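You operate a simulated robot arm through the tools that you are given. There is no shell and no other tool. Be economical: measure what you need, move in short steps, check, and stop when the job is done.

You are at the controls of a simulated robot arm. One attempt, no reset.

JOB
Change the tube welder over from the 32 mm to the 25 mm cradle.
Fine: switch it off before a cradle is lifted out; the old cradle goes in the cradle drawer, drawer shut; set the dial to 25 mm.

It is judged by the outcome, as a careful person would: the job done as asked, and still so three seconds after it is handed in. It fails if anything else is knocked over, pushed out of place, dropped, spilled or broken.

ROBOT AND FRAMES
A 7-joint arm with a three-finger gripper on a trunk, on a base that drives. Base frame: it is fixed to the floor where the robot stands at the start and does not move with it; the origin is under the middle of the robot, x ahead of it, y to its left, z up. Lengths are in mm, angles in rad, forces in N, time in s.
With the tool pointing down near the work surface it reaches from about 100 to 860 mm from the robot's upright axis, wherever it stands. Its first joint turns from -2.897 to 2.897 rad. Places, roughly: cradle drawer [700, -100, 900]; program dial [600, -100, 1000]; tube welder switch [600, 0, 1000]. Payload 2.94 kg.
The tool frame sits at the grasp point between the pads (the TCP): z along the fingers, y along the line on which they close. The tips reach 30 mm beyond it. Largest opening 132 mm; the body of the gripper starts 107 mm behind the TCP.
Orientation is told as [roll, pitch, yaw] about the base's x, y, z axes, in that order, counted from this pose: with the fingers straight down and closing along the base's y, the tool's x points along the base's -x, its y along +y and its z along -z.

CONTROLS
- The arm moves only by the tool step_arm. Its argument "rows" is a list of rows, each an object of numbers (a shift or turn left out is 0, a gripper value left out holds the last): "tx", "ty", "tz": the shift along the tool's x, y, z in mm; "ax", "ay", "az": the turn, a rotation vector about the tool's x, y, z in rad; "gripper": the closure in counts, from 0 (fully open) to 255 (shut). In form: [{"tx": .., "ty": .., "tz": .., "ax": .., "ay": .., "az": .., "gripper": ..}, ...]. A call has 1 to 20 rows; each row shifts and turns the commanded pose from where the row before left it, along the tool's axes as they then stand. Rows are played at 5 a second. More than 50 mm and 0.15 rad between two rows, or a gripper value outside its range, and nothing of the call is played. A pose out of reach is approached as far as the arm can. The call stops where the force on the tool passes 90 N (or 10 N more than at its start, if that is more) or the arm is blocked; 0.2 s more then pass. The fingers move at their own pace and stop on an object; they squeeze with about 37 N. The grip force told is the motor's: it shows also when the fingers shut on nothing. Time passes only in rows, and 0.2 s behind the last, so rows that do not move let the fingers close. The reply holds the time, the measured pose of the TCP, the force on the tool along the base axes, the opening and the grip force, in the units named above and with some noise, with the torque about the TCP (base axes, N m) and any sound that the robot's microphone picked up.
- Cameras (640 x 400 px; columns grow to the right, rows downward): "scene" is now at [37.8, 151.8, 1919]; the picture's right is [-0.49, -0.87, 0.00], its down [-0.66, 0.37, -0.65] and it looks along [0.57, -0.32, -0.76] (base axes); focal length 264 px, centre (320, 200). "wrist" rides on the gripper at [72, 3, -144] in the tool frame; the picture's right is [-0.04, 1.00, 0.00], its down [-0.88, -0.04, -0.48] and it looks along [-0.48, -0.02, 0.88] (tool axes); focal length 256 px, centre (320, 200). There is no depth. A picture from a camera that has moved, and an enlarged one, comes with that camera's place and axes in the base frame and with its lens.
- get_image(camera): a new picture of that camera. The clock stands still meanwhile.
- raise_lower(by): slides the trunk up (or, below 0, down) by that many mm; the arm and the scene camera ride with it, the base frame stays. It gives what a move gives, with no picture.
- steer(legs): drives the robot by 1 to 6 legs, each [ahead, left, turn to the left] in mm, mm and rad, along the robot's own axes; the way and the turn of a leg run together, so that a leg with both is an arc; at most 1500 mm and 3.142 rad a leg. The arm and the cameras ride along, it lands a little off, and it stops where it bumps. It gives what a move gives.
- aim_head(pan, tilt): turns the head with the scene camera to pan (to the left, within 2.496 rad either way) and tilt (down, from -0.506 to 1.204), counted from straight ahead of the robot. It gives what a move gives.
- zoom(camera, box): a new picture of the part [left, top, right, bottom] of that camera's present view, enlarged. The clock stands still meanwhile.
- hand_in(): hands the job in; it is judged then, once.

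Work in short steps. Places have to be worked out from the pictures, the camera data and where the tool is seen: move nearer, look again, correct. Check each grasp and each placing, and mend what went wrong. You have 120 turns and 98 pictures in all, those below and enlarged ones among them. Open the gripper and draw the arm clear of the work before you hand the job in, unless the task says otherwise; then end with one line.

The tools are called after "Request:" as name(argument=value, ...) on one line, values as JSON. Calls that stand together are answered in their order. step_arm: Moves the arm, as the interface text tells. Its arguments: {"type":"object","properties":{"rows":{"type":"array","items":{"type":"object","properties":{"tx":{"type":"number"},"ty":{"type":"number"},"tz":{"type":"number"},"ax":{"type":"number"},"ay":{"type":"number"},"az":{"type":"number"},"gripper":{"type":"number"}}}}},"required":["rows"]} The other tools are called the same way: raise_lower (by) slides the trunk up or down; steer (legs) drives the base; aim_head (pan, tilt) turns the head that bears the scene camera; get_image (camera) takes a picture; zoom (camera, box) takes an enlarged picture of a part of a camera's view; hand_in () hands the job in.

At the start:

```text
time: 0.0
tcp_pos: [541.8, -231.5, 1441.9]
orientation: [0.0, -0.001, 0.001]
ft_force: [-0.1, -0.7, 0.0]
ft_torque: [-0.01, -0.01, 0.0]
gripper_width: 132.0
grip_force: 0.1
trunk travel left (down, up): [-425.0, 115.0]
robot x, y, heading: [4.2, 1.1, -0.002]
head pan, tilt: [-0.511, 0.862]
```

scene: 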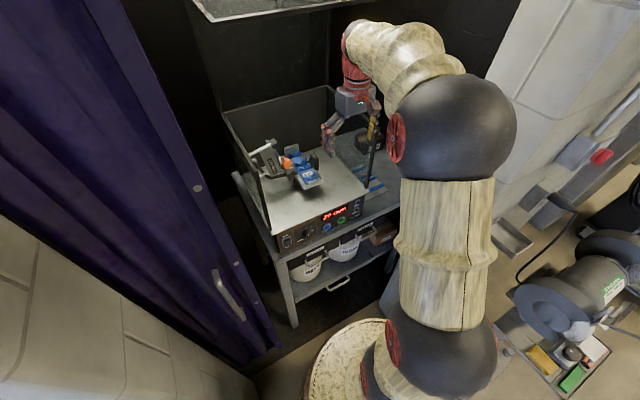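
wrist: 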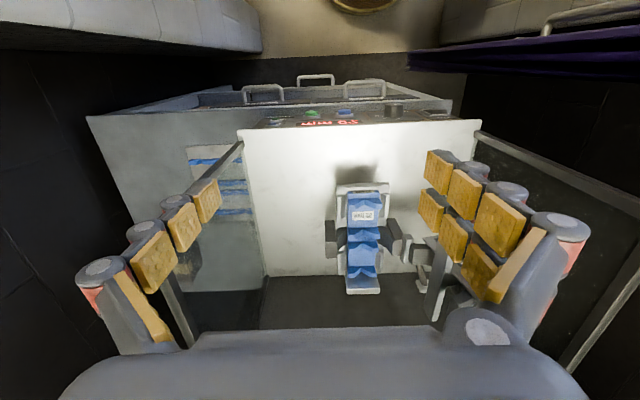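

I start with enlarged views of the welder and its panel.

Request:
zoom(camera="scene", box=[220, 80, 400, 200])

Request:
zoom(camera="scene", box=[240, 180, 420, 300])

Request:
zoom(camera="wrist", box=[220, 60, 490, 320])

```text
3.33 times, centred on (310, 140) of scene
camera zoom: at [37.8, 151.8, 1919.0], right [-0.49, -0.87, 0.0], down [-0.66, 0.37, -0.65], along [0.57, -0.32, -0.76], focal length 880 px, centre (353, 400)
```

zoom: 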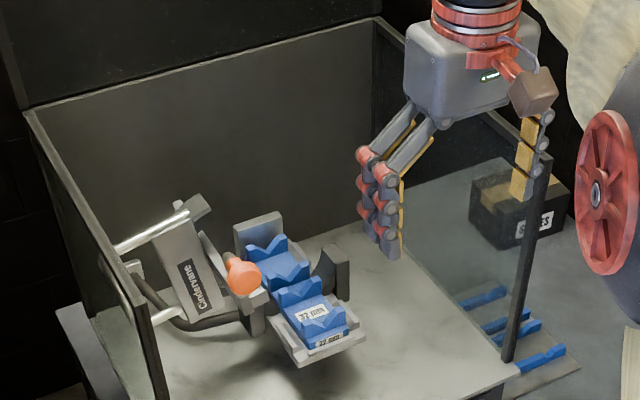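

```text
3.33 times, centred on (330, 240) of scene
camera zoom: at [37.8, 151.8, 1919.0], right [-0.49, -0.87, 0.0], down [-0.66, 0.37, -0.65], along [0.57, -0.32, -0.76], focal length 880 px, centre (287, 67)
```

zoom: 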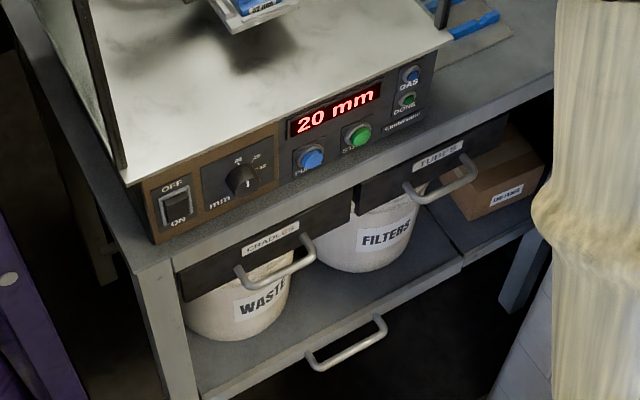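

```text
1.54 times, centred on (355, 190) of wrist
camera zoom: at [467.9, -227.2, 1585.9], right [0.04, 1.0, 0.0], down [0.88, -0.04, 0.48], along [0.48, -0.02, -0.88], focal length 394 px, centre (266, 215)
```

zoom: 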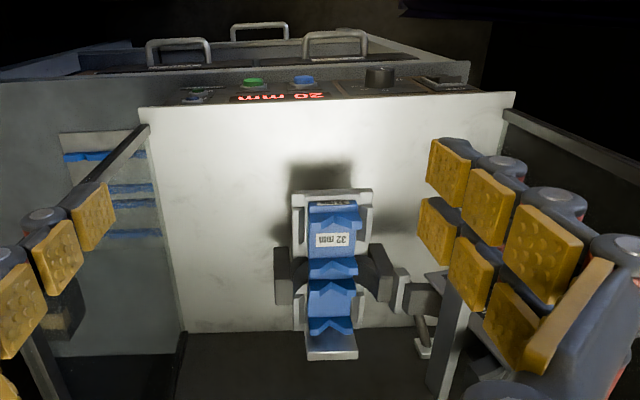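

The spares seem to lie on a rack to the right of the welder (about [755,-520,950]), and the fitted cradle is near [705,-166,1212]. I look around the base for driving room and move the arm sideways to view the rack.

Request:
step_arm(rows=[{"ty": -45}, {"ty": -45}, {"ty": -45}, {"ty": -45}, {"ty": -45}, {"ty": -45}])

Request:
get_image(camera="wrist")

Request:
get_image(camera="scene")

```text
time: 1.4
tcp_pos: [539.8, -502.5, 1438.6]
orientation: [0.003, 0.002, -0.001]
ft_force: [-0.2, -1.2, -1.1]
ft_torque: [0.04, -0.01, 0.01]
gripper_width: 131.8
grip_force: 0.2
trunk travel left (down, up): [-425.0, 115.0]
robot x, y, heading: [0.4, -2.1, 0.001]
head pan, tilt: [-0.511, 0.862]
```

```text
92 pictures are left
camera wrist: at [468.2, -499.0, 1582.9], right [0.04, 1.0, 0.0], down [0.88, -0.04, 0.47], along [0.47, -0.02, -0.88], focal length 256 px, centre (320, 200)
```

wrist: 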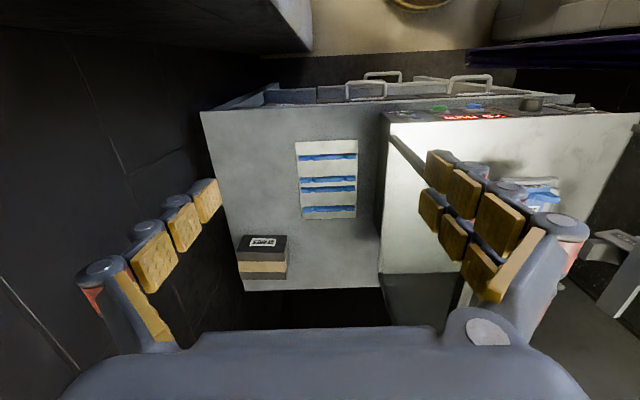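

```text
91 pictures are left
camera scene: at [38.2, 149.5, 1919.2], right [-0.49, -0.87, 0.0], down [-0.66, 0.37, -0.65], along [0.57, -0.32, -0.76], focal length 264 px, centre (320, 200)
```

scene: 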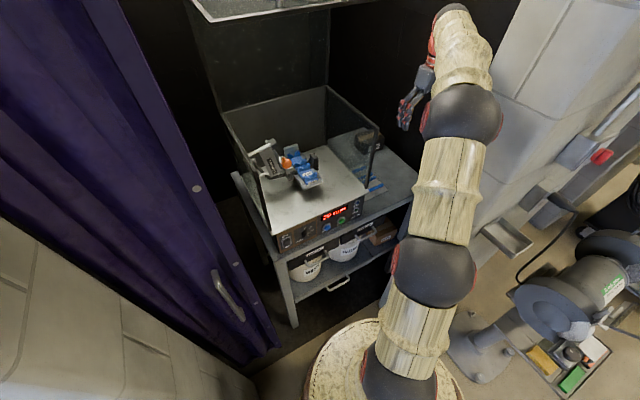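

I enlarge the tray of spares.

Request:
zoom(camera="wrist", box=[280, 130, 380, 230])

Request:
zoom(camera="scene", box=[300, 120, 430, 220])

```text
4.00 times, centred on (330, 180) of wrist
camera zoom: at [468.2, -499.0, 1582.9], right [0.04, 1.0, 0.0], down [0.88, -0.04, 0.47], along [0.47, -0.02, -0.88], focal length 1024 px, centre (280, 280)
```

zoom: 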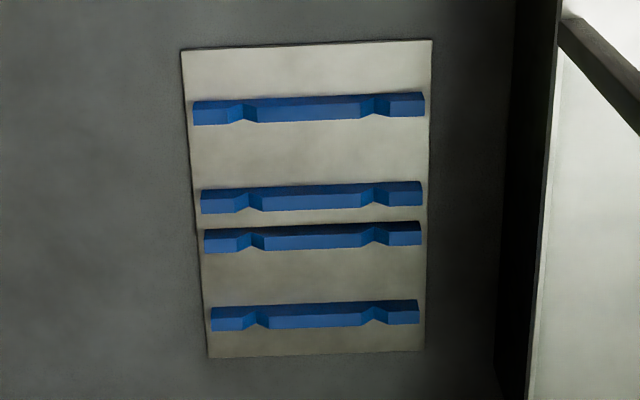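

```text
4.00 times, centred on (365, 170) of scene
camera zoom: at [38.2, 149.5, 1919.2], right [-0.49, -0.87, 0.0], down [-0.66, 0.37, -0.65], along [0.57, -0.32, -0.76], focal length 1056 px, centre (140, 320)
```

zoom: 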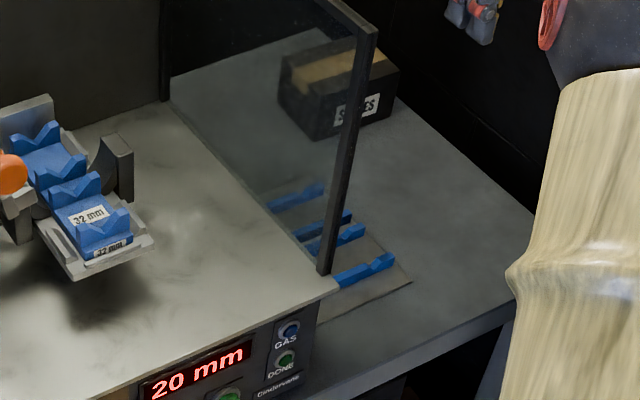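

The tray only holds blue ribs (no labelled cradle visible), so the 25 mm cradle is probably in the CRADLES drawer. I bring the wrist camera in front of the panel, tilted forward.

Request:
step_arm(rows=[{"ty": 45, "tx": 15}, {"ty": 45, "tx": 15}, {"ty": 45, "tx": 15}, {"ty": 45, "tx": 15}, {"ty": 45, "tx": 15}, {"ty": 45, "tx": 15}, {"ty": 45, "tx": 15}, {"ty": 45, "tx": 15}, {"ty": 45}, {"ty": 35}, {"ay": -0.14, "tz": 40}, {"ay": -0.14, "tz": 40}, {"ay": -0.14, "tz": 40}, {"ay": -0.14, "tz": 40}])

Request:
get_image(camera="wrist")

Request:
get_image(camera="scene")

```text
time: 4.4
tcp_pos: [454.1, -62.5, 1286.8]
orientation: [-0.002, -0.563, 0.0]
ft_force: [0.6, 1.2, 0.0]
ft_torque: [0.01, 0.01, -0.01]
gripper_width: 131.8
grip_force: 0.0
trunk travel left (down, up): [-425.0, 115.0]
robot x, y, heading: [4.0, -1.1, -0.0]
head pan, tilt: [-0.511, 0.862]
```

```text
88 pictures are left
camera wrist: at [315.6, -57.8, 1370.5], right [0.04, 1.0, 0.02], down [0.49, -0.04, 0.87], along [0.87, -0.02, -0.49], focal length 256 px, centre (320, 200)
```

wrist: 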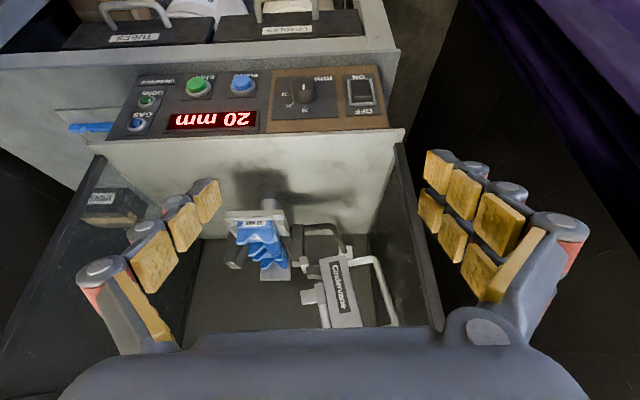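

```text
87 pictures are left
camera scene: at [37.9, 151.9, 1919.0], right [-0.49, -0.87, 0.0], down [-0.66, 0.37, -0.65], along [0.57, -0.32, -0.76], focal length 264 px, centre (320, 200)
```

scene: 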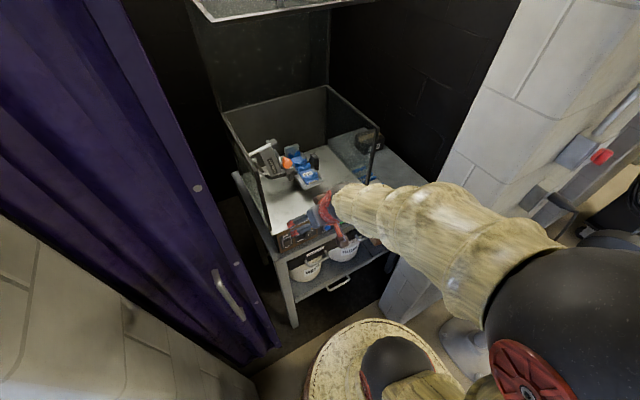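

The panel is in good view (upside down). Enlarging it.

Request:
zoom(camera="wrist", box=[100, 50, 420, 150])

Request:
zoom(camera="wrist", box=[200, 180, 420, 330])

Request:
zoom(camera="scene", box=[240, 130, 330, 200])

```text
2.00 times, centred on (260, 100) of wrist
camera zoom: at [315.6, -57.8, 1370.5], right [0.04, 1.0, 0.02], down [0.49, -0.04, 0.87], along [0.87, -0.02, -0.49], focal length 512 px, centre (440, 400)
```

zoom: 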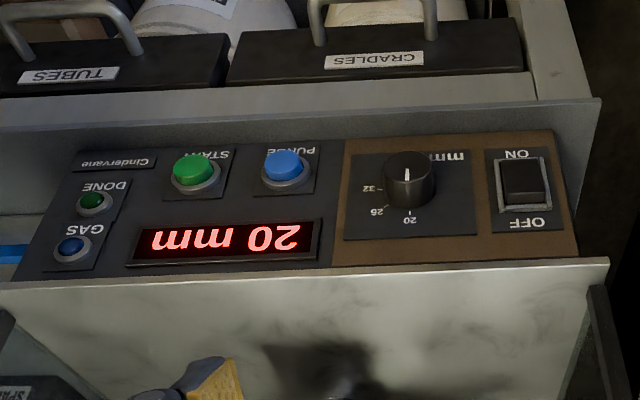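

```text
2.67 times, centred on (310, 255) of wrist
camera zoom: at [315.6, -57.8, 1370.5], right [0.04, 1.0, 0.02], down [0.49, -0.04, 0.87], along [0.87, -0.02, -0.49], focal length 683 px, centre (347, 53)
```

zoom: 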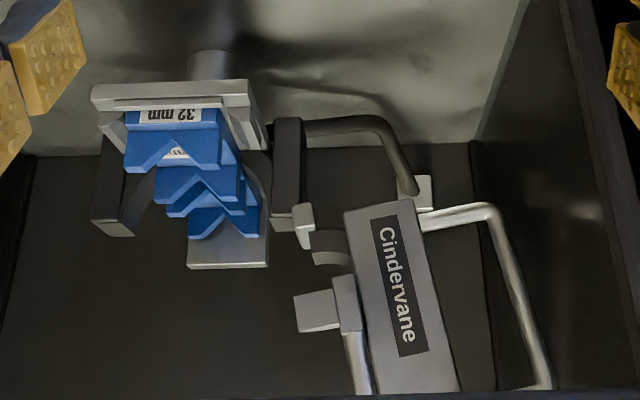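

```text
5.71 times, centred on (285, 165) of scene
camera zoom: at [37.9, 151.9, 1919.0], right [-0.49, -0.87, 0.0], down [-0.66, 0.37, -0.65], along [0.57, -0.32, -0.76], focal length 1508 px, centre (520, 400)
```

zoom: 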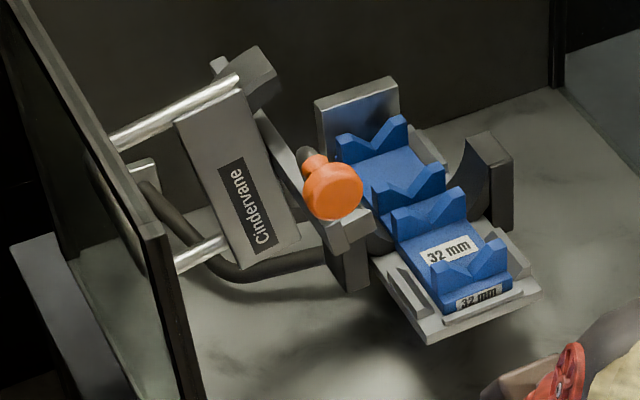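

From two views: panel face is near vertical at x≈563, z 997–1137; switch about [563,0,1068], dial knob about [553,-80,1062], pointer at 20 with 25 one notch clockwise. I bring the tool to horizontal in front of the dial.

Request:
step_arm(rows=[{"ay": -0.144}, {"ay": -0.144}, {"ay": -0.144}, {"ay": -0.144}, {"ay": -0.144}, {"ay": -0.144}, {"ay": -0.143}])

Request:
get_image(camera="scene")

```text
time: 6.0
tcp_pos: [457.0, -63.3, 1291.0]
orientation: [-2.373, -1.565, 2.369]
ft_force: [0.6, -0.3, -0.7]
ft_torque: [0.01, -0.04, -0.02]
gripper_width: 131.7
grip_force: 0.1
trunk travel left (down, up): [-425.0, 115.0]
robot x, y, heading: [1.9, 1.6, -0.002]
head pan, tilt: [-0.511, 0.862]
```

```text
83 pictures are left
camera scene: at [40.2, 150.7, 1919.1], right [-0.49, -0.87, 0.0], down [-0.66, 0.37, -0.65], along [0.57, -0.32, -0.76], focal length 264 px, centre (320, 200)
```

scene: 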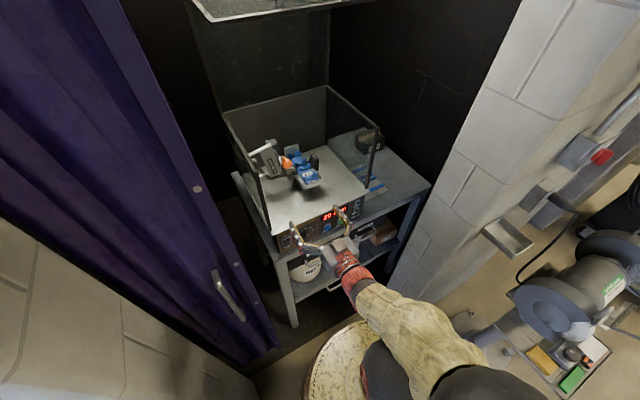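

The horizontal pose is reachable. I take a wrist picture here at cradle height, then descend to the dial.

Request:
get_image(camera="wrist")

Request:
step_arm(rows=[{"tx": 45, "ty": -4, "gripper": 120}, {"tx": 45, "ty": -4}, {"tx": 45, "ty": -4}, {"tx": 45, "ty": -4}, {"tx": 48}])

Request:
get_image(camera="wrist")

Request:
zoom(camera="scene", box=[250, 180, 390, 270])

```text
82 pictures are left
camera wrist: at [313.1, -59.2, 1218.8], right [0.0, 1.0, 0.04], down [-0.48, -0.03, 0.88], along [0.88, -0.02, 0.48], focal length 256 px, centre (320, 200)
```

wrist: 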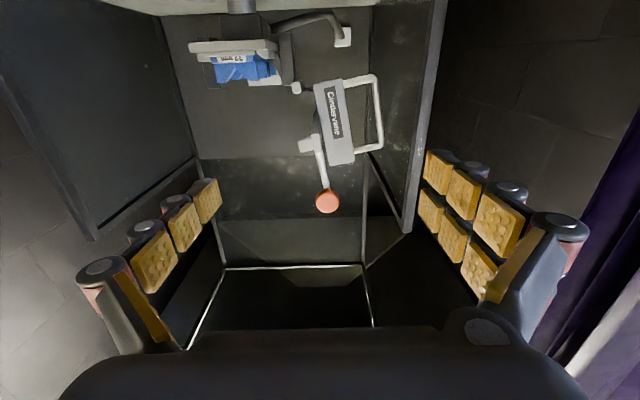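

```text
time: 7.2
tcp_pos: [466.9, -137.3, 1208.5]
orientation: [0.851, -1.546, -0.843]
ft_force: [-0.9, -0.3, -0.2]
ft_torque: [-0.01, 0.0, 0.04]
gripper_width: 69.9
grip_force: 0.0
out of reach, approached as far as the arm can: row 1, 2, 3, 4, 5
trunk travel left (down, up): [-425.0, 115.0]
robot x, y, heading: [-0.9, 2.8, 0.004]
head pan, tilt: [-0.511, 0.862]
```

```text
81 pictures are left
camera wrist: at [322.4, -134.0, 1139.1], right [-0.01, 1.0, 0.06], down [-0.46, -0.06, 0.89], along [0.89, -0.02, 0.46], focal length 256 px, centre (320, 200)
```

wrist: 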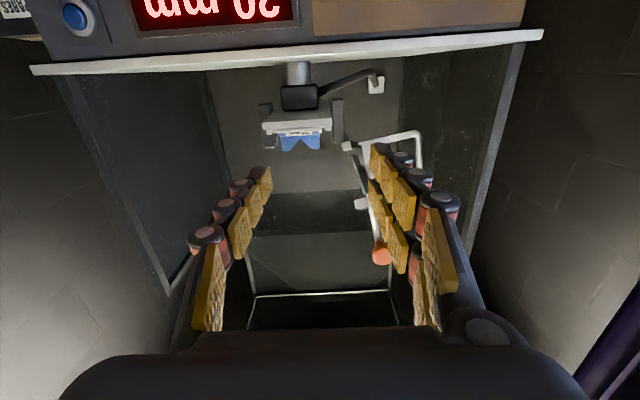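

```text
4.44 times, centred on (320, 225) of scene
camera zoom: at [39.5, 150.3, 1919.1], right [-0.49, -0.87, 0.0], down [-0.66, 0.37, -0.65], along [0.57, -0.32, -0.76], focal length 1173 px, centre (320, 89)
```

zoom: 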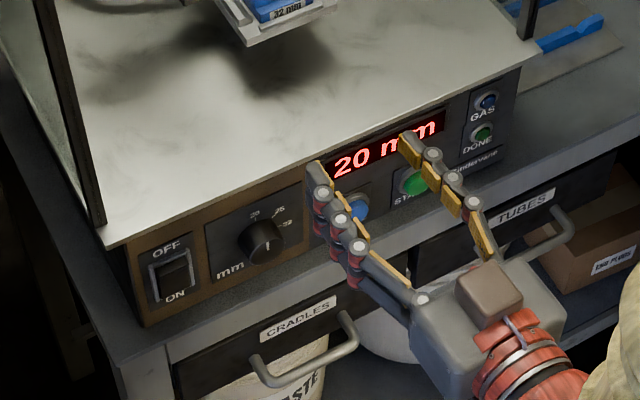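

The arm ran out of joint range downward; the lever with the orange knob sits on the weld head above. I lower the trunk by 140 mm, bringing the tool to panel height (tips still ~65 mm clear of the panel).

Request:
raise_lower(by=-140)

Request:
step_arm(rows=[{"tz": -2}])

```text
time: 8.9
tcp_pos: [465.2, -138.1, 1069.3]
orientation: [0.849, -1.55, -0.842]
ft_force: [-0.4, 0.1, 0.9]
ft_torque: [0.01, 0.0, -0.02]
gripper_width: 69.9
grip_force: 0.1
trunk travel left (down, up): [-285.0, 255.0]
robot x, y, heading: [1.4, -4.2, 0.004]
head pan, tilt: [-0.511, 0.862]
```

```text
time: 9.3
tcp_pos: [464.0, -137.1, 1070.5]
orientation: [0.852, -1.547, -0.844]
ft_force: [0.2, -0.3, 0.0]
ft_torque: [0.02, -0.02, -0.01]
gripper_width: 69.6
grip_force: 0.0
trunk travel left (down, up): [-285.0, 255.0]
robot x, y, heading: [-1.7, 0.8, -0.001]
head pan, tilt: [-0.511, 0.862]
```

Now at panel height; I look again with both cameras.

Request:
get_image(camera="wrist")

Request:
zoom(camera="scene", box=[240, 130, 400, 230])

```text
79 pictures are left
camera wrist: at [319.3, -132.9, 1000.2], right [-0.01, 1.0, 0.06], down [-0.46, -0.06, 0.89], along [0.89, -0.02, 0.46], focal length 256 px, centre (320, 200)
```

wrist: 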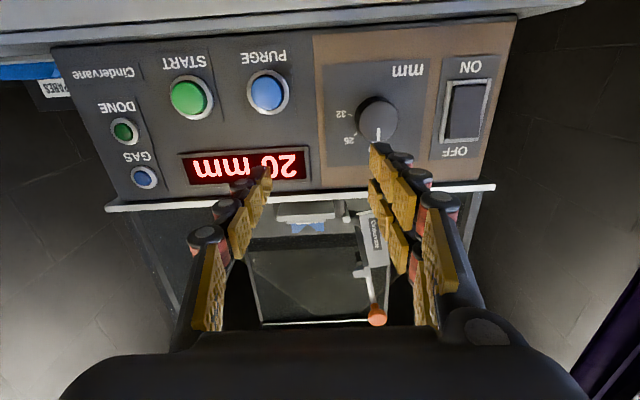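

```text
4.00 times, centred on (320, 180) of scene
camera zoom: at [37.6, 151.9, 1779.1], right [-0.49, -0.87, 0.0], down [-0.66, 0.37, -0.65], along [0.57, -0.32, -0.76], focal length 1056 px, centre (320, 280)
```

zoom: 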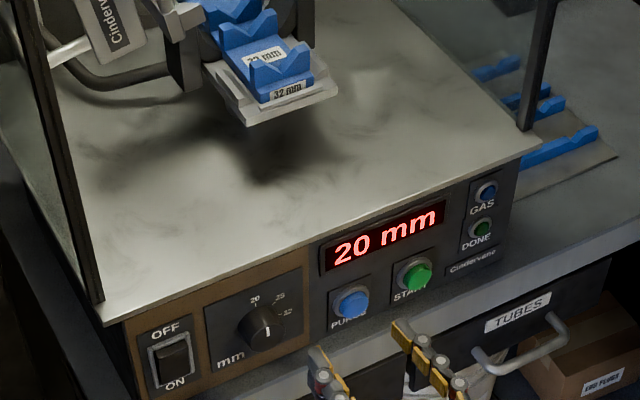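

Combining views and the tool axis in the image: knob face about x 568, y −82, z 1042. I lower the trunk 28 mm and shift 55 mm to the left, staying clear of the panel.

Request:
raise_lower(by=-28)

Request:
step_arm(rows=[{"ty": 28}, {"ty": 27}])

Request:
get_image(camera="wrist")

```text
time: 10.0
tcp_pos: [464.5, -136.3, 1041.2]
orientation: [0.852, -1.546, -0.844]
ft_force: [-0.4, -0.7, 0.4]
ft_torque: [-0.01, 0.0, -0.04]
gripper_width: 70.1
grip_force: 0.0
trunk travel left (down, up): [-257.0, 283.0]
robot x, y, heading: [3.8, 1.6, -0.001]
head pan, tilt: [-0.511, 0.862]
```

```text
time: 10.6
tcp_pos: [464.3, -89.0, 1059.5]
orientation: [0.893, -1.54, -0.885]
ft_force: [0.1, 0.2, 0.2]
ft_torque: [-0.02, 0.03, 0.01]
gripper_width: 69.8
grip_force: 0.1
out of reach, approached as far as the arm can: row 1, 2
trunk travel left (down, up): [-257.0, 283.0]
robot x, y, heading: [-2.1, -1.4, -0.0]
head pan, tilt: [-0.511, 0.862]
```

```text
77 pictures are left
camera wrist: at [318.8, -84.6, 990.2], right [-0.01, 1.0, 0.07], down [-0.46, -0.06, 0.89], along [0.89, -0.02, 0.46], focal length 256 px, centre (320, 200)
```

wrist: 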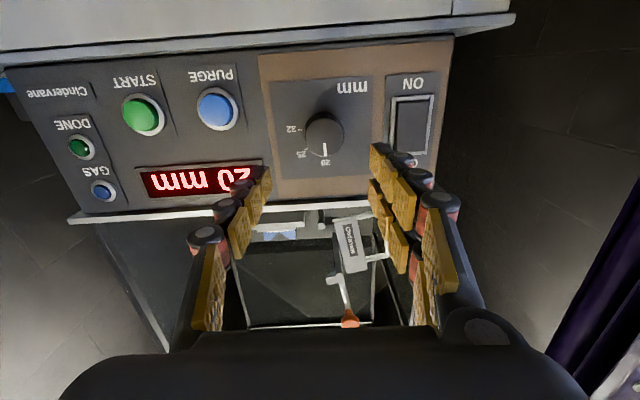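

The arm is cramped so close; I drive the base back 150 mm to gain joint range.

Request:
steer(legs=[[-150, 0, 0]])

Request:
step_arm(rows=[{"tz": 40, "tx": 8}, {"tz": 40, "tx": 8}, {"tz": 40}])

Request:
get_image(camera="wrist")

```text
time: 12.0
tcp_pos: [313.8, -89.8, 1060.2]
orientation: [0.89, -1.541, -0.882]
ft_force: [-0.4, -0.7, -0.4]
ft_torque: [0.01, -0.02, 0.04]
gripper_width: 70.0
grip_force: 0.1
trunk travel left (down, up): [-257.0, 283.0]
robot x, y, heading: [-147.9, -1.5, -0.006]
head pan, tilt: [-0.511, 0.862]
```

```text
time: 12.8
tcp_pos: [435.1, -88.7, 1041.1]
orientation: [0.948, -1.533, -0.939]
ft_force: [0.7, 0.4, 0.3]
ft_torque: [-0.02, 0.0, 0.04]
gripper_width: 69.9
grip_force: 0.0
trunk travel left (down, up): [-257.0, 283.0]
robot x, y, heading: [-153.5, -1.4, -0.003]
head pan, tilt: [-0.511, 0.862]
```

```text
76 pictures are left
camera wrist: at [290.0, -83.8, 972.4], right [-0.01, 1.0, 0.07], down [-0.46, -0.07, 0.89], along [0.89, -0.02, 0.45], focal length 256 px, centre (320, 200)
```

wrist: 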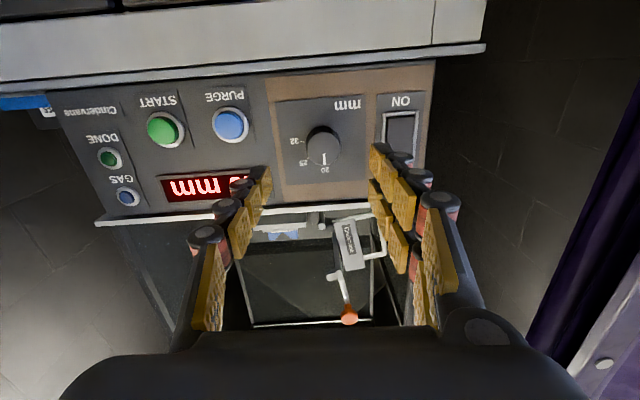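

Knob is well lined up with the tool axis. I pre-turn −0.3 rad, nudge up slightly and advance 90 mm.

Request:
step_arm(rows=[{"tx": -5, "ty": 3, "az": -0.15}, {"az": -0.15}, {"tz": 30}, {"tz": 30}, {"tz": 30}])

Request:
get_image(camera="wrist")

Request:
get_image(camera="scene")

```text
time: 14.0
tcp_pos: [526.8, -152.3, 1115.0]
orientation: [-1.375, -1.379, 1.418]
ft_force: [-0.7, -0.3, 0.2]
ft_torque: [-0.03, -0.02, 0.02]
gripper_width: 69.6
grip_force: 0.1
out of reach, approached as far as the arm can: row 1, 2, 3, 4
trunk travel left (down, up): [-257.0, 283.0]
robot x, y, heading: [-154.1, -3.0, 0.0]
head pan, tilt: [-0.511, 0.862]
```

```text
75 pictures are left
camera wrist: at [381.8, -168.6, 1049.8], right [-0.04, 0.99, -0.14], down [-0.45, 0.11, 0.89], along [0.89, 0.1, 0.44], focal length 256 px, centre (320, 200)
```

wrist: 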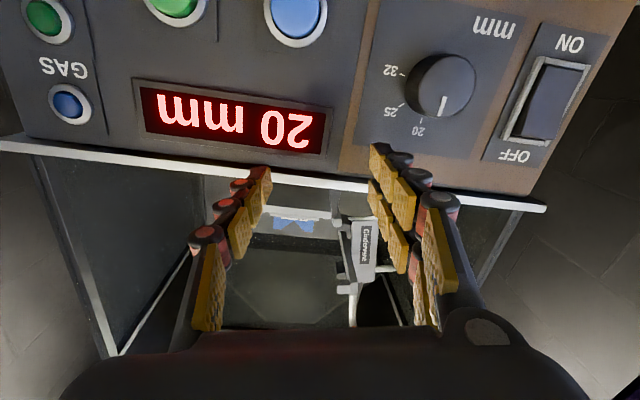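

```text
74 pictures are left
camera scene: at [-111.8, 151.9, 1751.0], right [-0.49, -0.87, 0.0], down [-0.66, 0.37, -0.65], along [0.57, -0.32, -0.76], focal length 264 px, centre (320, 200)
```

scene: 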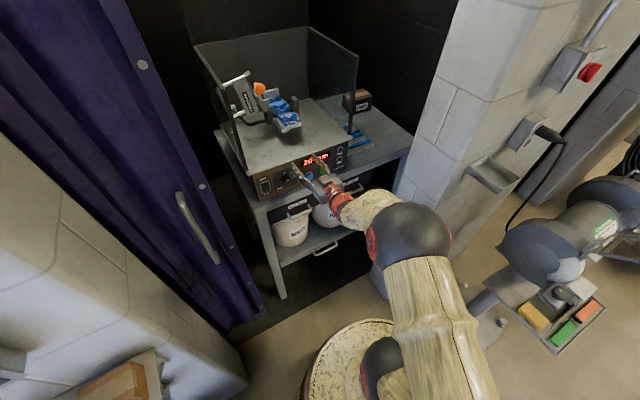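

The arm stalled when turning negative (a wrist joint limit). I back off and turn the other way, going right round (+π) so the camera ends up above the tool.

Request:
step_arm(rows=[{"tz": -40}, {"tz": -40}, {"tz": -40, "az": 0.14}, {"az": 0.148}, {"az": 0.148}, {"az": 0.148}, {"az": 0.148}, {"az": 0.148}, {"az": 0.148}, {"az": 0.148}, {"az": 0.148}, {"az": 0.148}, {"az": 0.148}, {"az": 0.148}, {"az": 0.148}])

```text
time: 17.2
tcp_pos: [406.7, -154.4, 1119.5]
orientation: [1.537, 0.153, -1.542]
ft_force: [-0.3, 0.4, -0.2]
ft_torque: [-0.02, -0.01, -0.02]
gripper_width: 69.6
grip_force: 0.2
trunk travel left (down, up): [-257.0, 283.0]
robot x, y, heading: [-151.1, 1.1, -0.0]
head pan, tilt: [-0.511, 0.862]
```

Free in that direction; continue to a full flip.

Request:
step_arm(rows=[{"az": 0.148}, {"az": 0.148}, {"az": 0.148}, {"az": 0.148}, {"az": 0.148}, {"az": 0.148}, {"az": 0.148}, {"az": 0.148}, {"az": 0.148}, {"az": 0.148}])

Request:
get_image(camera="wrist")

```text
time: 19.4
tcp_pos: [406.5, -155.6, 1119.3]
orientation: [-1.082, 1.5, 2.091]
ft_force: [-0.7, 0.4, -0.4]
ft_torque: [0.02, 0.01, -0.02]
gripper_width: 70.0
grip_force: 0.1
trunk travel left (down, up): [-257.0, 283.0]
robot x, y, heading: [-148.3, -2.5, 0.003]
head pan, tilt: [-0.511, 0.862]
```

```text
73 pictures are left
camera wrist: at [265.8, -167.1, 1196.4], right [0.03, -0.99, -0.11], down [-0.51, 0.08, -0.86], along [0.86, 0.08, -0.5], focal length 256 px, centre (320, 200)
```

wrist: 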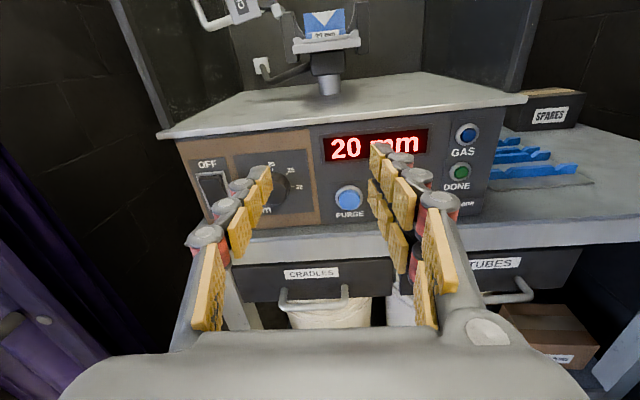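

Excellent upright view: predicted knob position matches the picture. I level the twist and move to face the knob.

Request:
step_arm(rows=[{"az": -0.11}, {"tx": -40, "ty": -25}, {"tx": -37, "ty": -25}, {"ty": -23}, {"tz": 30}, {"tz": 30}])

Request:
get_image(camera="wrist")

```text
time: 20.8
tcp_pos: [461.6, -86.3, 1035.9]
orientation: [0.964, 1.511, -2.145]
ft_force: [0.4, -0.6, 0.4]
ft_torque: [-0.04, -0.03, 0.0]
gripper_width: 69.8
grip_force: 0.1
trunk travel left (down, up): [-257.0, 283.0]
robot x, y, heading: [-151.2, -0.2, -0.002]
head pan, tilt: [-0.511, 0.862]
```

```text
72 pictures are left
camera wrist: at [320.2, -88.8, 1113.8], right [0.03, -1.0, 0.01], down [-0.51, -0.02, -0.86], along [0.86, 0.02, -0.51], focal length 256 px, centre (320, 200)
```

wrist: 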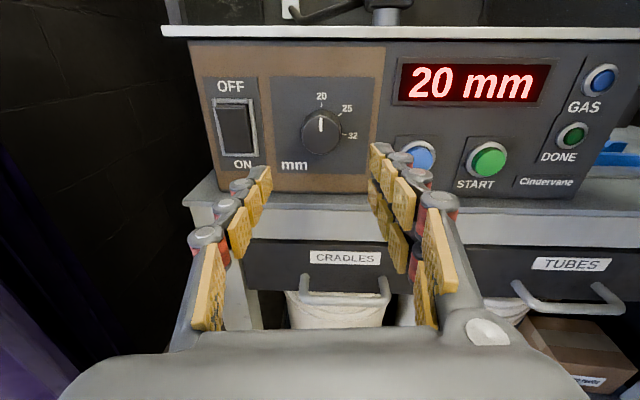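

Now I raise 16 mm, level the pitch, pre-turn −0.39 rad and advance so the fingers straddle the knob.

Request:
step_arm(rows=[{"tx": 16, "ay": 0.036}, {"az": -0.13}, {"az": -0.13}, {"az": -0.13}, {"tz": 30}, {"tz": 30}])

Request:
get_image(camera="wrist")

```text
time: 22.2
tcp_pos: [520.6, -81.5, 1053.4]
orientation: [1.58, 1.13, -1.528]
ft_force: [-0.2, 1.5, -0.4]
ft_torque: [0.01, 0.02, 0.0]
gripper_width: 69.8
grip_force: 0.0
trunk travel left (down, up): [-257.0, 283.0]
robot x, y, heading: [-146.7, -0.3, 0.002]
head pan, tilt: [-0.511, 0.862]
```

```text
71 pictures are left
camera wrist: at [377.1, -58.1, 1120.1], right [0.03, -0.92, 0.39], down [-0.46, -0.36, -0.81], along [0.89, -0.15, -0.44], focal length 256 px, centre (320, 200)
```

wrist: 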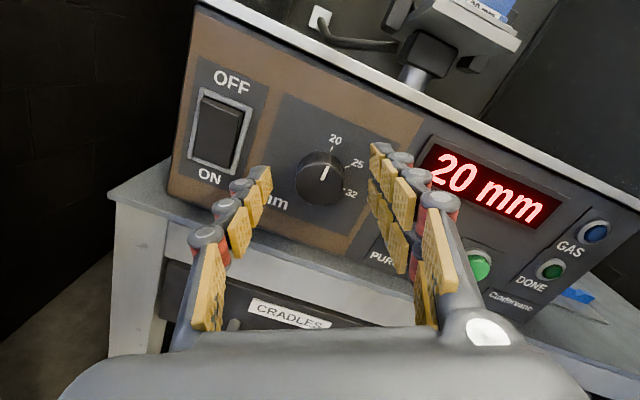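

Nearly centred; a small correction down and 20 mm further in.

Request:
step_arm(rows=[{"tx": -4}, {"tz": 20}])

Request:
get_image(camera="wrist")

Request:
zoom(camera="scene", box=[240, 130, 370, 220])

```text
time: 22.8
tcp_pos: [542.2, -81.8, 1049.3]
orientation: [1.576, 1.131, -1.531]
ft_force: [0.1, -0.4, 0.7]
ft_torque: [0.02, -0.07, 0.03]
gripper_width: 69.9
grip_force: 0.1
trunk travel left (down, up): [-257.0, 283.0]
robot x, y, heading: [-150.8, 0.8, -0.006]
head pan, tilt: [-0.511, 0.862]
```

```text
70 pictures are left
camera wrist: at [397.2, -59.1, 1116.1], right [0.03, -0.92, 0.39], down [-0.46, -0.36, -0.81], along [0.89, -0.15, -0.44], focal length 256 px, centre (320, 200)
```

wrist: 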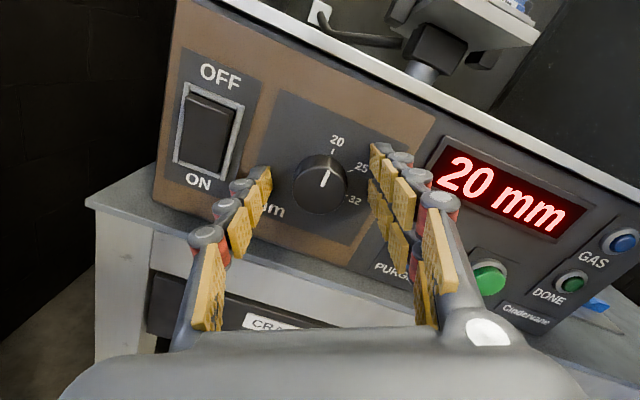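

```text
4.44 times, centred on (305, 175) of scene
camera zoom: at [-112.3, 152.1, 1751.0], right [-0.49, -0.87, 0.0], down [-0.66, 0.37, -0.65], along [0.57, -0.32, -0.76], focal length 1173 px, centre (387, 311)
```

zoom: 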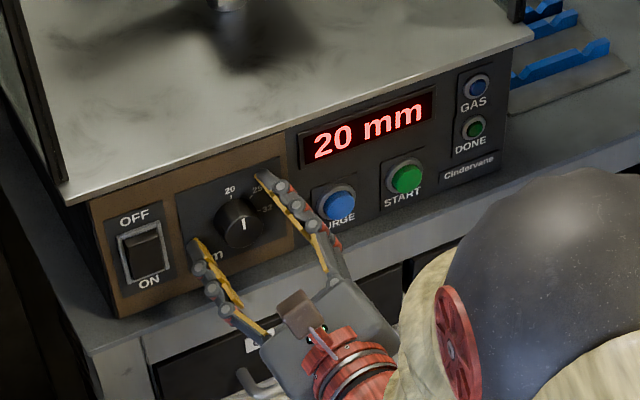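

Knob face is ~24 mm beyond the TCP and ~5 mm below the tool axis; I correct, advance 10 mm and close.

Request:
step_arm(rows=[{"tx": -5}, {"tz": 10}, {"gripper": 200}, {}, {}, {}])

Request:
get_image(camera="wrist")

```text
time: 24.2
tcp_pos: [545.0, -91.3, 1047.0]
orientation: [1.585, 1.135, -1.531]
ft_force: [-76.8, -30.7, 11.9]
ft_torque: [-0.52, -0.32, -3.76]
gripper_width: 56.4
grip_force: 20.8
trunk travel left (down, up): [-257.0, 283.0]
robot x, y, heading: [-151.5, -2.0, -0.0]
head pan, tilt: [-0.511, 0.862]
```

```text
68 pictures are left
camera wrist: at [399.7, -65.8, 1113.6], right [0.02, -0.92, 0.38], down [-0.46, -0.35, -0.82], along [0.89, -0.16, -0.43], focal length 256 px, centre (320, 200)
```

wrist: 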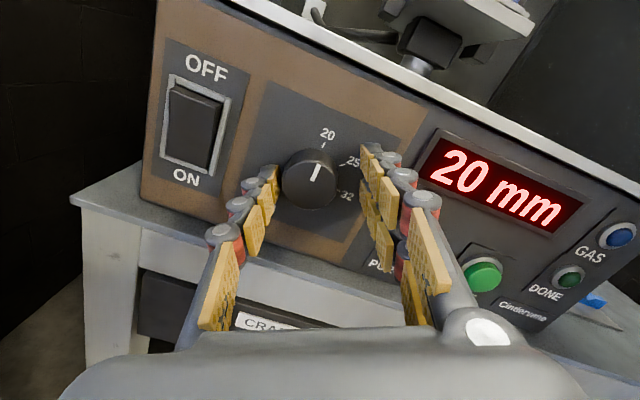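

The fingertips are pressing on the panel (−77 N): the panel face is at x≈576. I back off 10 mm, then close.

Request:
step_arm(rows=[{"tz": -11, "gripper": 130}, {}, {}])

Request:
step_arm(rows=[{"gripper": 150}, {"gripper": 165}, {"gripper": 180}, {"gripper": 195}, {}])

Request:
get_image(camera="wrist")

```text
time: 25.0
tcp_pos: [543.4, -82.9, 1046.7]
orientation: [1.584, 1.131, -1.523]
ft_force: [-0.2, 0.1, 0.2]
ft_torque: [-0.02, -0.02, 0.01]
gripper_width: 64.8
grip_force: 0.0
trunk travel left (down, up): [-257.0, 283.0]
robot x, y, heading: [-151.8, -0.5, -0.002]
head pan, tilt: [-0.511, 0.862]
```

```text
time: 26.2
tcp_pos: [540.9, -83.2, 1044.3]
orientation: [1.576, 1.13, -1.531]
ft_force: [0.0, 3.5, -1.5]
ft_torque: [0.03, -0.14, 0.31]
gripper_width: 36.6
grip_force: 31.4
trunk travel left (down, up): [-257.0, 283.0]
robot x, y, heading: [-151.9, -1.4, 0.002]
head pan, tilt: [-0.511, 0.862]
```

```text
67 pictures are left
camera wrist: at [396.9, -60.8, 1111.6], right [0.03, -0.92, 0.39], down [-0.46, -0.36, -0.81], along [0.89, -0.15, -0.44], focal length 256 px, centre (320, 200)
```

wrist: 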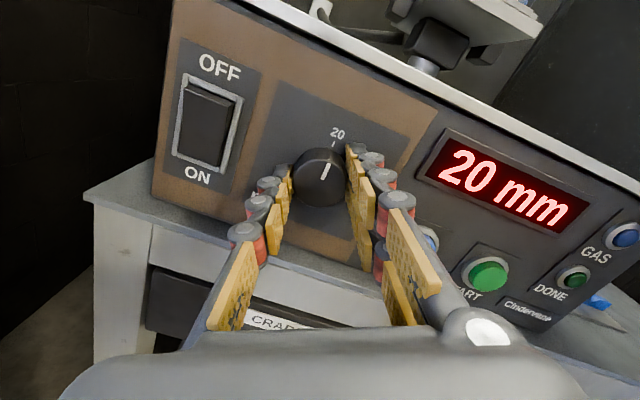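

Knob gripped (36.6 mm, 31 N, little side load). Turn clockwise about 45°.

Request:
step_arm(rows=[{"az": 0.13}, {"az": 0.13}, {"az": 0.13}, {"az": 0.13}, {"az": 0.13}, {"az": 0.135}, {}])

Request:
get_image(camera="wrist")

```text
time: 27.8
tcp_pos: [542.3, -83.9, 1044.8]
orientation: [-1.578, 1.224, 1.599]
ft_force: [-3.5, 13.3, 1.0]
ft_torque: [-0.02, -0.56, 0.19]
gripper_width: 36.5
grip_force: 45.1
trunk travel left (down, up): [-257.0, 283.0]
robot x, y, heading: [-148.8, -3.7, -0.004]
head pan, tilt: [-0.511, 0.862]
```

```text
66 pictures are left
camera wrist: at [398.6, -115.5, 1112.1], right [0.03, -0.93, -0.38], down [-0.48, 0.32, -0.82], along [0.87, 0.21, -0.44], focal length 256 px, centre (320, 200)
```

wrist: 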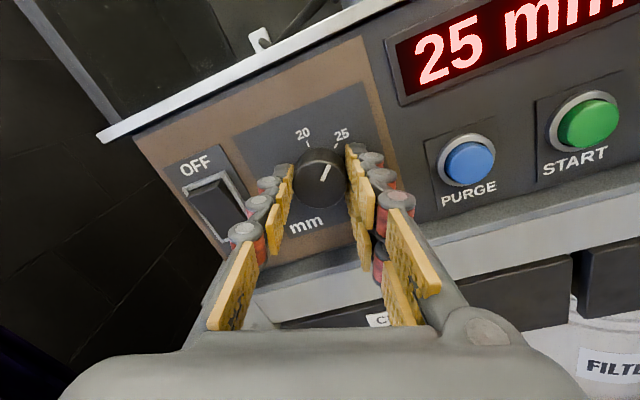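

Display reads 25 mm. I release, back off, level, and move closed fingers in front of the OFF half of the rocker (~[.., 1, 1056]).

Request:
step_arm(rows=[{"gripper": 140}, {}, {}, {"tz": -30}, {"tz": -30}, {"az": -0.131}, {"az": -0.131}, {"az": -0.131}, {"ty": -42, "gripper": 255}, {"ty": -42, "tx": 11}, {}, {}])

Request:
get_image(camera="wrist")

```text
time: 30.4
tcp_pos: [476.5, -55.9, 1057.1]
orientation: [1.599, 1.521, -1.488]
ft_force: [0.0, -0.3, -0.1]
ft_torque: [-0.03, 0.02, 0.0]
gripper_width: 0.0
grip_force: 10.0
out of reach, approached as far as the arm can: row 9, 10
trunk travel left (down, up): [-257.0, 283.0]
robot x, y, heading: [-147.6, -1.4, -0.001]
head pan, tilt: [-0.511, 0.862]
```

```text
65 pictures are left
camera wrist: at [332.4, -60.8, 1130.0], right [0.06, -1.0, 0.01], down [-0.47, -0.03, -0.88], along [0.88, 0.05, -0.47], focal length 256 px, centre (320, 200)
```

wrist: 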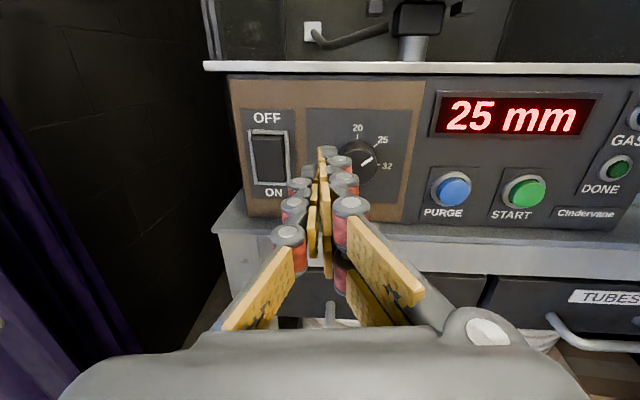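

Arm range again stops left travel at y −56, so I shift the base 57 mm to the left (tool 100 mm from the panel).

Request:
steer(legs=[[0, 57, 0]])

Request:
get_image(camera="wrist")

```text
time: 31.3
tcp_pos: [476.5, 3.6, 1057.0]
orientation: [1.588, 1.522, -1.498]
ft_force: [-0.2, 0.6, 0.1]
ft_torque: [0.0, -0.05, 0.0]
gripper_width: 0.1
grip_force: 29.0
trunk travel left (down, up): [-257.0, 283.0]
robot x, y, heading: [-149.2, 54.5, -0.001]
head pan, tilt: [-0.511, 0.862]
```

```text
64 pictures are left
camera wrist: at [333.2, -3.4, 1129.8], right [0.06, -1.0, 0.01], down [-0.47, -0.03, -0.88], along [0.88, 0.05, -0.47], focal length 256 px, centre (320, 200)
```

wrist: 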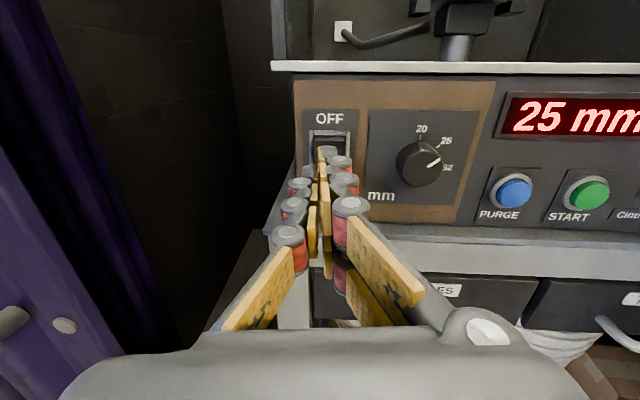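

Rocker centre is ~11 mm to the right of the tool axis; height is right for the OFF half. Shift, approach, then press gently.

Request:
step_arm(rows=[{"ty": 13, "tx": -2}, {"tz": 30}, {"tz": 25}, {"tz": 4}])

Request:
get_image(camera="wrist")

```text
time: 32.3
tcp_pos: [535.1, -6.5, 1056.7]
orientation: [1.602, 1.522, -1.484]
ft_force: [-9.9, 0.9, 2.7]
ft_torque: [-0.02, 0.02, -0.06]
gripper_width: 0.0
grip_force: 28.6
trunk travel left (down, up): [-257.0, 283.0]
robot x, y, heading: [-150.2, 55.9, -0.004]
head pan, tilt: [-0.511, 0.862]
heard: click, click
```

```text
63 pictures are left
camera wrist: at [391.6, -13.4, 1128.7], right [0.06, -1.0, 0.01], down [-0.47, -0.03, -0.88], along [0.88, 0.05, -0.47], focal length 256 px, centre (320, 200)
```

wrist: 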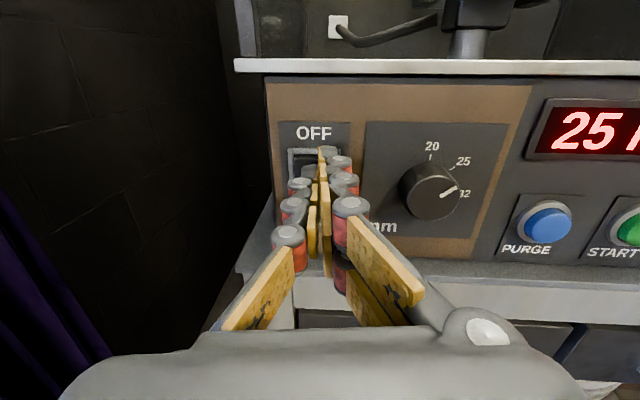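

Contact and clicks, yet the display still reads 25. I back off and look at the rocker.

Request:
step_arm(rows=[{"tz": -35}, {"ty": 40}])

Request:
zoom(camera="wrist", box=[230, 60, 640, 300])

Request:
zoom(camera="scene", box=[240, 130, 420, 240])

```text
time: 32.9
tcp_pos: [503.0, -49.0, 1057.9]
orientation: [1.604, 1.523, -1.482]
ft_force: [-0.8, 0.2, 0.1]
ft_torque: [0.01, 0.03, 0.0]
gripper_width: 0.0
grip_force: 28.3
trunk travel left (down, up): [-257.0, 283.0]
robot x, y, heading: [-150.4, 59.8, 0.002]
head pan, tilt: [-0.511, 0.862]
```

```text
1.56 times, centred on (435, 180) of wrist
camera zoom: at [359.3, -54.8, 1130.6], right [0.06, -1.0, 0.01], down [-0.47, -0.03, -0.88], along [0.88, 0.05, -0.47], focal length 400 px, centre (140, 231)
```

zoom: 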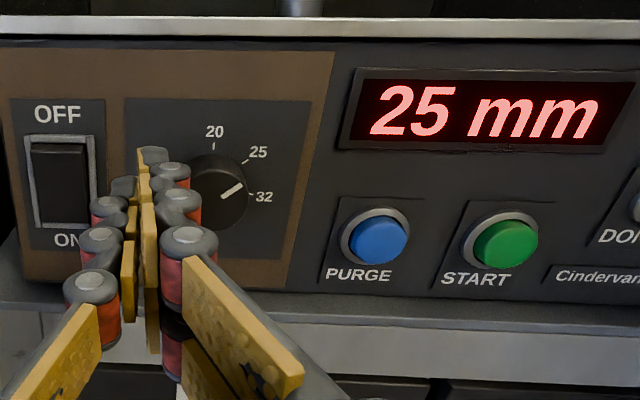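

```text
3.56 times, centred on (330, 185) of scene
camera zoom: at [-112.2, 208.9, 1751.0], right [-0.49, -0.87, 0.0], down [-0.66, 0.37, -0.65], along [0.57, -0.32, -0.76], focal length 938 px, centre (284, 253)
```

zoom: 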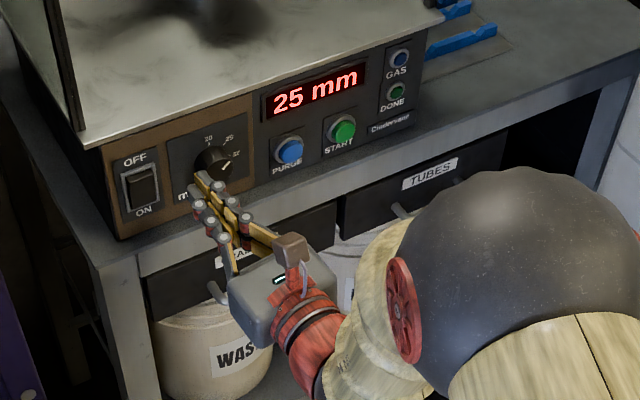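

The rocker still looks ON; its centre is [572, 2.5, 1045], so I was pressing near its right edge. I press again centred and higher (z≈1062), a little deeper.

Request:
step_arm(rows=[{"ty": -25, "tx": 2}, {"ty": -24, "tx": 2}, {"tz": 30}, {"tz": 4}, {"tz": 3}, {"tz": 3}])

Request:
get_image(camera="wrist")

```text
time: 34.3
tcp_pos: [534.7, -0.4, 1055.6]
orientation: [1.558, 1.521, -1.523]
ft_force: [-18.4, -0.5, 0.5]
ft_torque: [0.01, 0.12, -0.11]
gripper_width: 0.2
grip_force: 28.8
out of reach, approached as far as the arm can: row 4
trunk travel left (down, up): [-257.0, 283.0]
robot x, y, heading: [-148.4, 57.8, -0.005]
head pan, tilt: [-0.511, 0.862]
heard: click, click, click
```

```text
60 pictures are left
camera wrist: at [391.9, -8.9, 1128.8], right [0.06, -1.0, 0.01], down [-0.48, -0.03, -0.88], along [0.88, 0.05, -0.48], focal length 256 px, centre (320, 200)
```

wrist: 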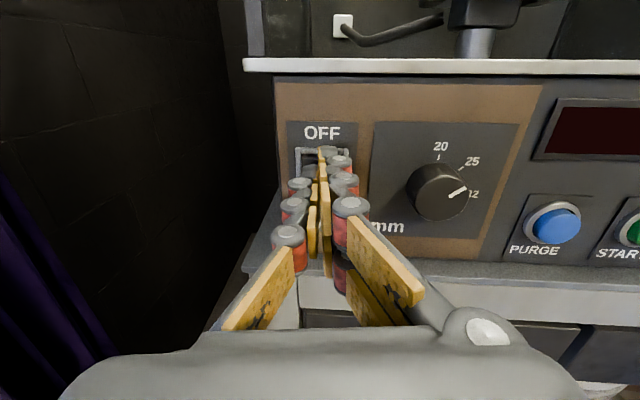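

The display is dark: switched off. I retreat straight back and check it stays off and how the dial stands.

Request:
step_arm(rows=[{"tz": -30}, {"tz": -40}, {"ty": 30, "tx": -30}, {"tx": -40}])

Request:
zoom(camera="wrist", box=[220, 40, 620, 290])

```text
time: 35.3
tcp_pos: [471.3, -38.0, 987.1]
orientation: [1.616, 1.521, -1.469]
ft_force: [-0.1, -1.2, 0.5]
ft_torque: [0.02, 0.02, 0.01]
gripper_width: 0.0
grip_force: 28.6
trunk travel left (down, up): [-257.0, 283.0]
robot x, y, heading: [-147.4, 58.7, -0.006]
head pan, tilt: [-0.511, 0.862]
```

```text
1.60 times, centred on (420, 165) of wrist
camera zoom: at [326.8, -45.8, 1060.6], right [0.06, -1.0, 0.01], down [-0.47, -0.03, -0.88], along [0.88, 0.05, -0.47], focal length 410 px, centre (160, 256)
```

zoom: 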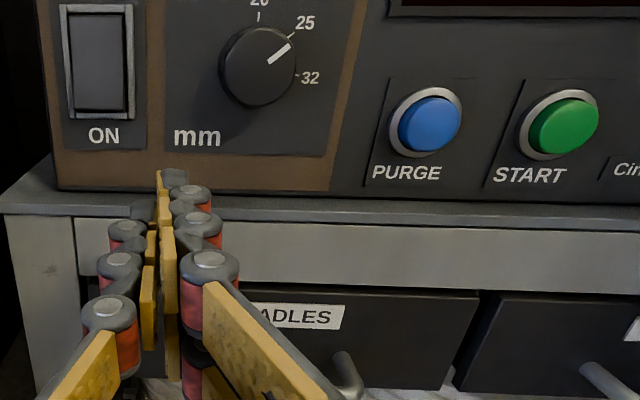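

Off, and the pointer sits at 25. Next the CRADLES drawer: back off, lower the trunk and look at its handle.

Request:
step_arm(rows=[{"tz": -40, "gripper": 100}, {"tz": -40, "ty": 20}, {"ty": 40}])

Request:
raise_lower(by=-90)

Request:
get_image(camera="wrist")

Request:
get_image(camera="scene")

```text
time: 36.1
tcp_pos: [391.4, -102.1, 991.8]
orientation: [1.589, 1.521, -1.498]
ft_force: [-0.6, 0.1, 0.4]
ft_torque: [0.03, 0.02, -0.03]
gripper_width: 55.1
grip_force: 0.1
trunk travel left (down, up): [-257.0, 283.0]
robot x, y, heading: [-146.5, 57.3, -0.001]
head pan, tilt: [-0.511, 0.862]
```

```text
time: 37.4
tcp_pos: [392.5, -101.6, 901.2]
orientation: [1.593, 1.522, -1.492]
ft_force: [0.2, 0.4, 1.3]
ft_torque: [0.01, 0.02, -0.02]
gripper_width: 80.3
grip_force: 0.0
trunk travel left (down, up): [-167.0, 373.0]
robot x, y, heading: [-150.5, 58.0, -0.005]
head pan, tilt: [-0.511, 0.862]
```

```text
58 pictures are left
camera wrist: at [248.7, -108.5, 974.3], right [0.06, -1.0, 0.01], down [-0.47, -0.03, -0.88], along [0.88, 0.05, -0.47], focal length 256 px, centre (320, 200)
```

wrist: 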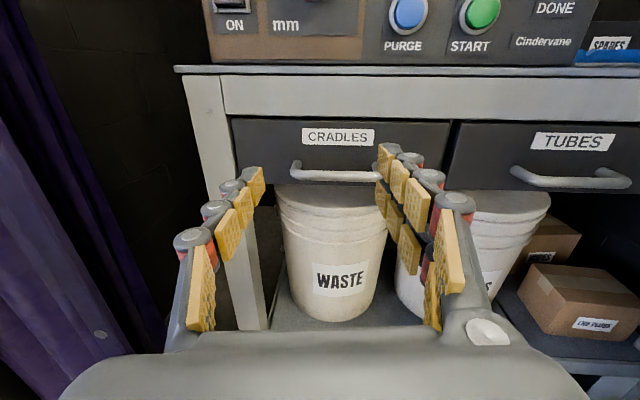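

```text
57 pictures are left
camera scene: at [-111.8, 208.9, 1661.2], right [-0.49, -0.87, 0.0], down [-0.66, 0.37, -0.65], along [0.57, -0.32, -0.76], focal length 264 px, centre (320, 200)
```

scene: 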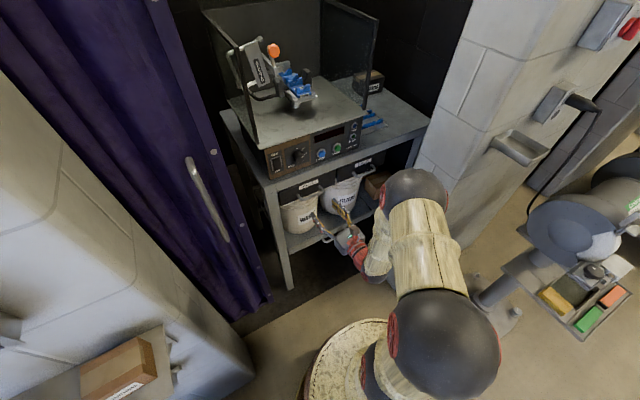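

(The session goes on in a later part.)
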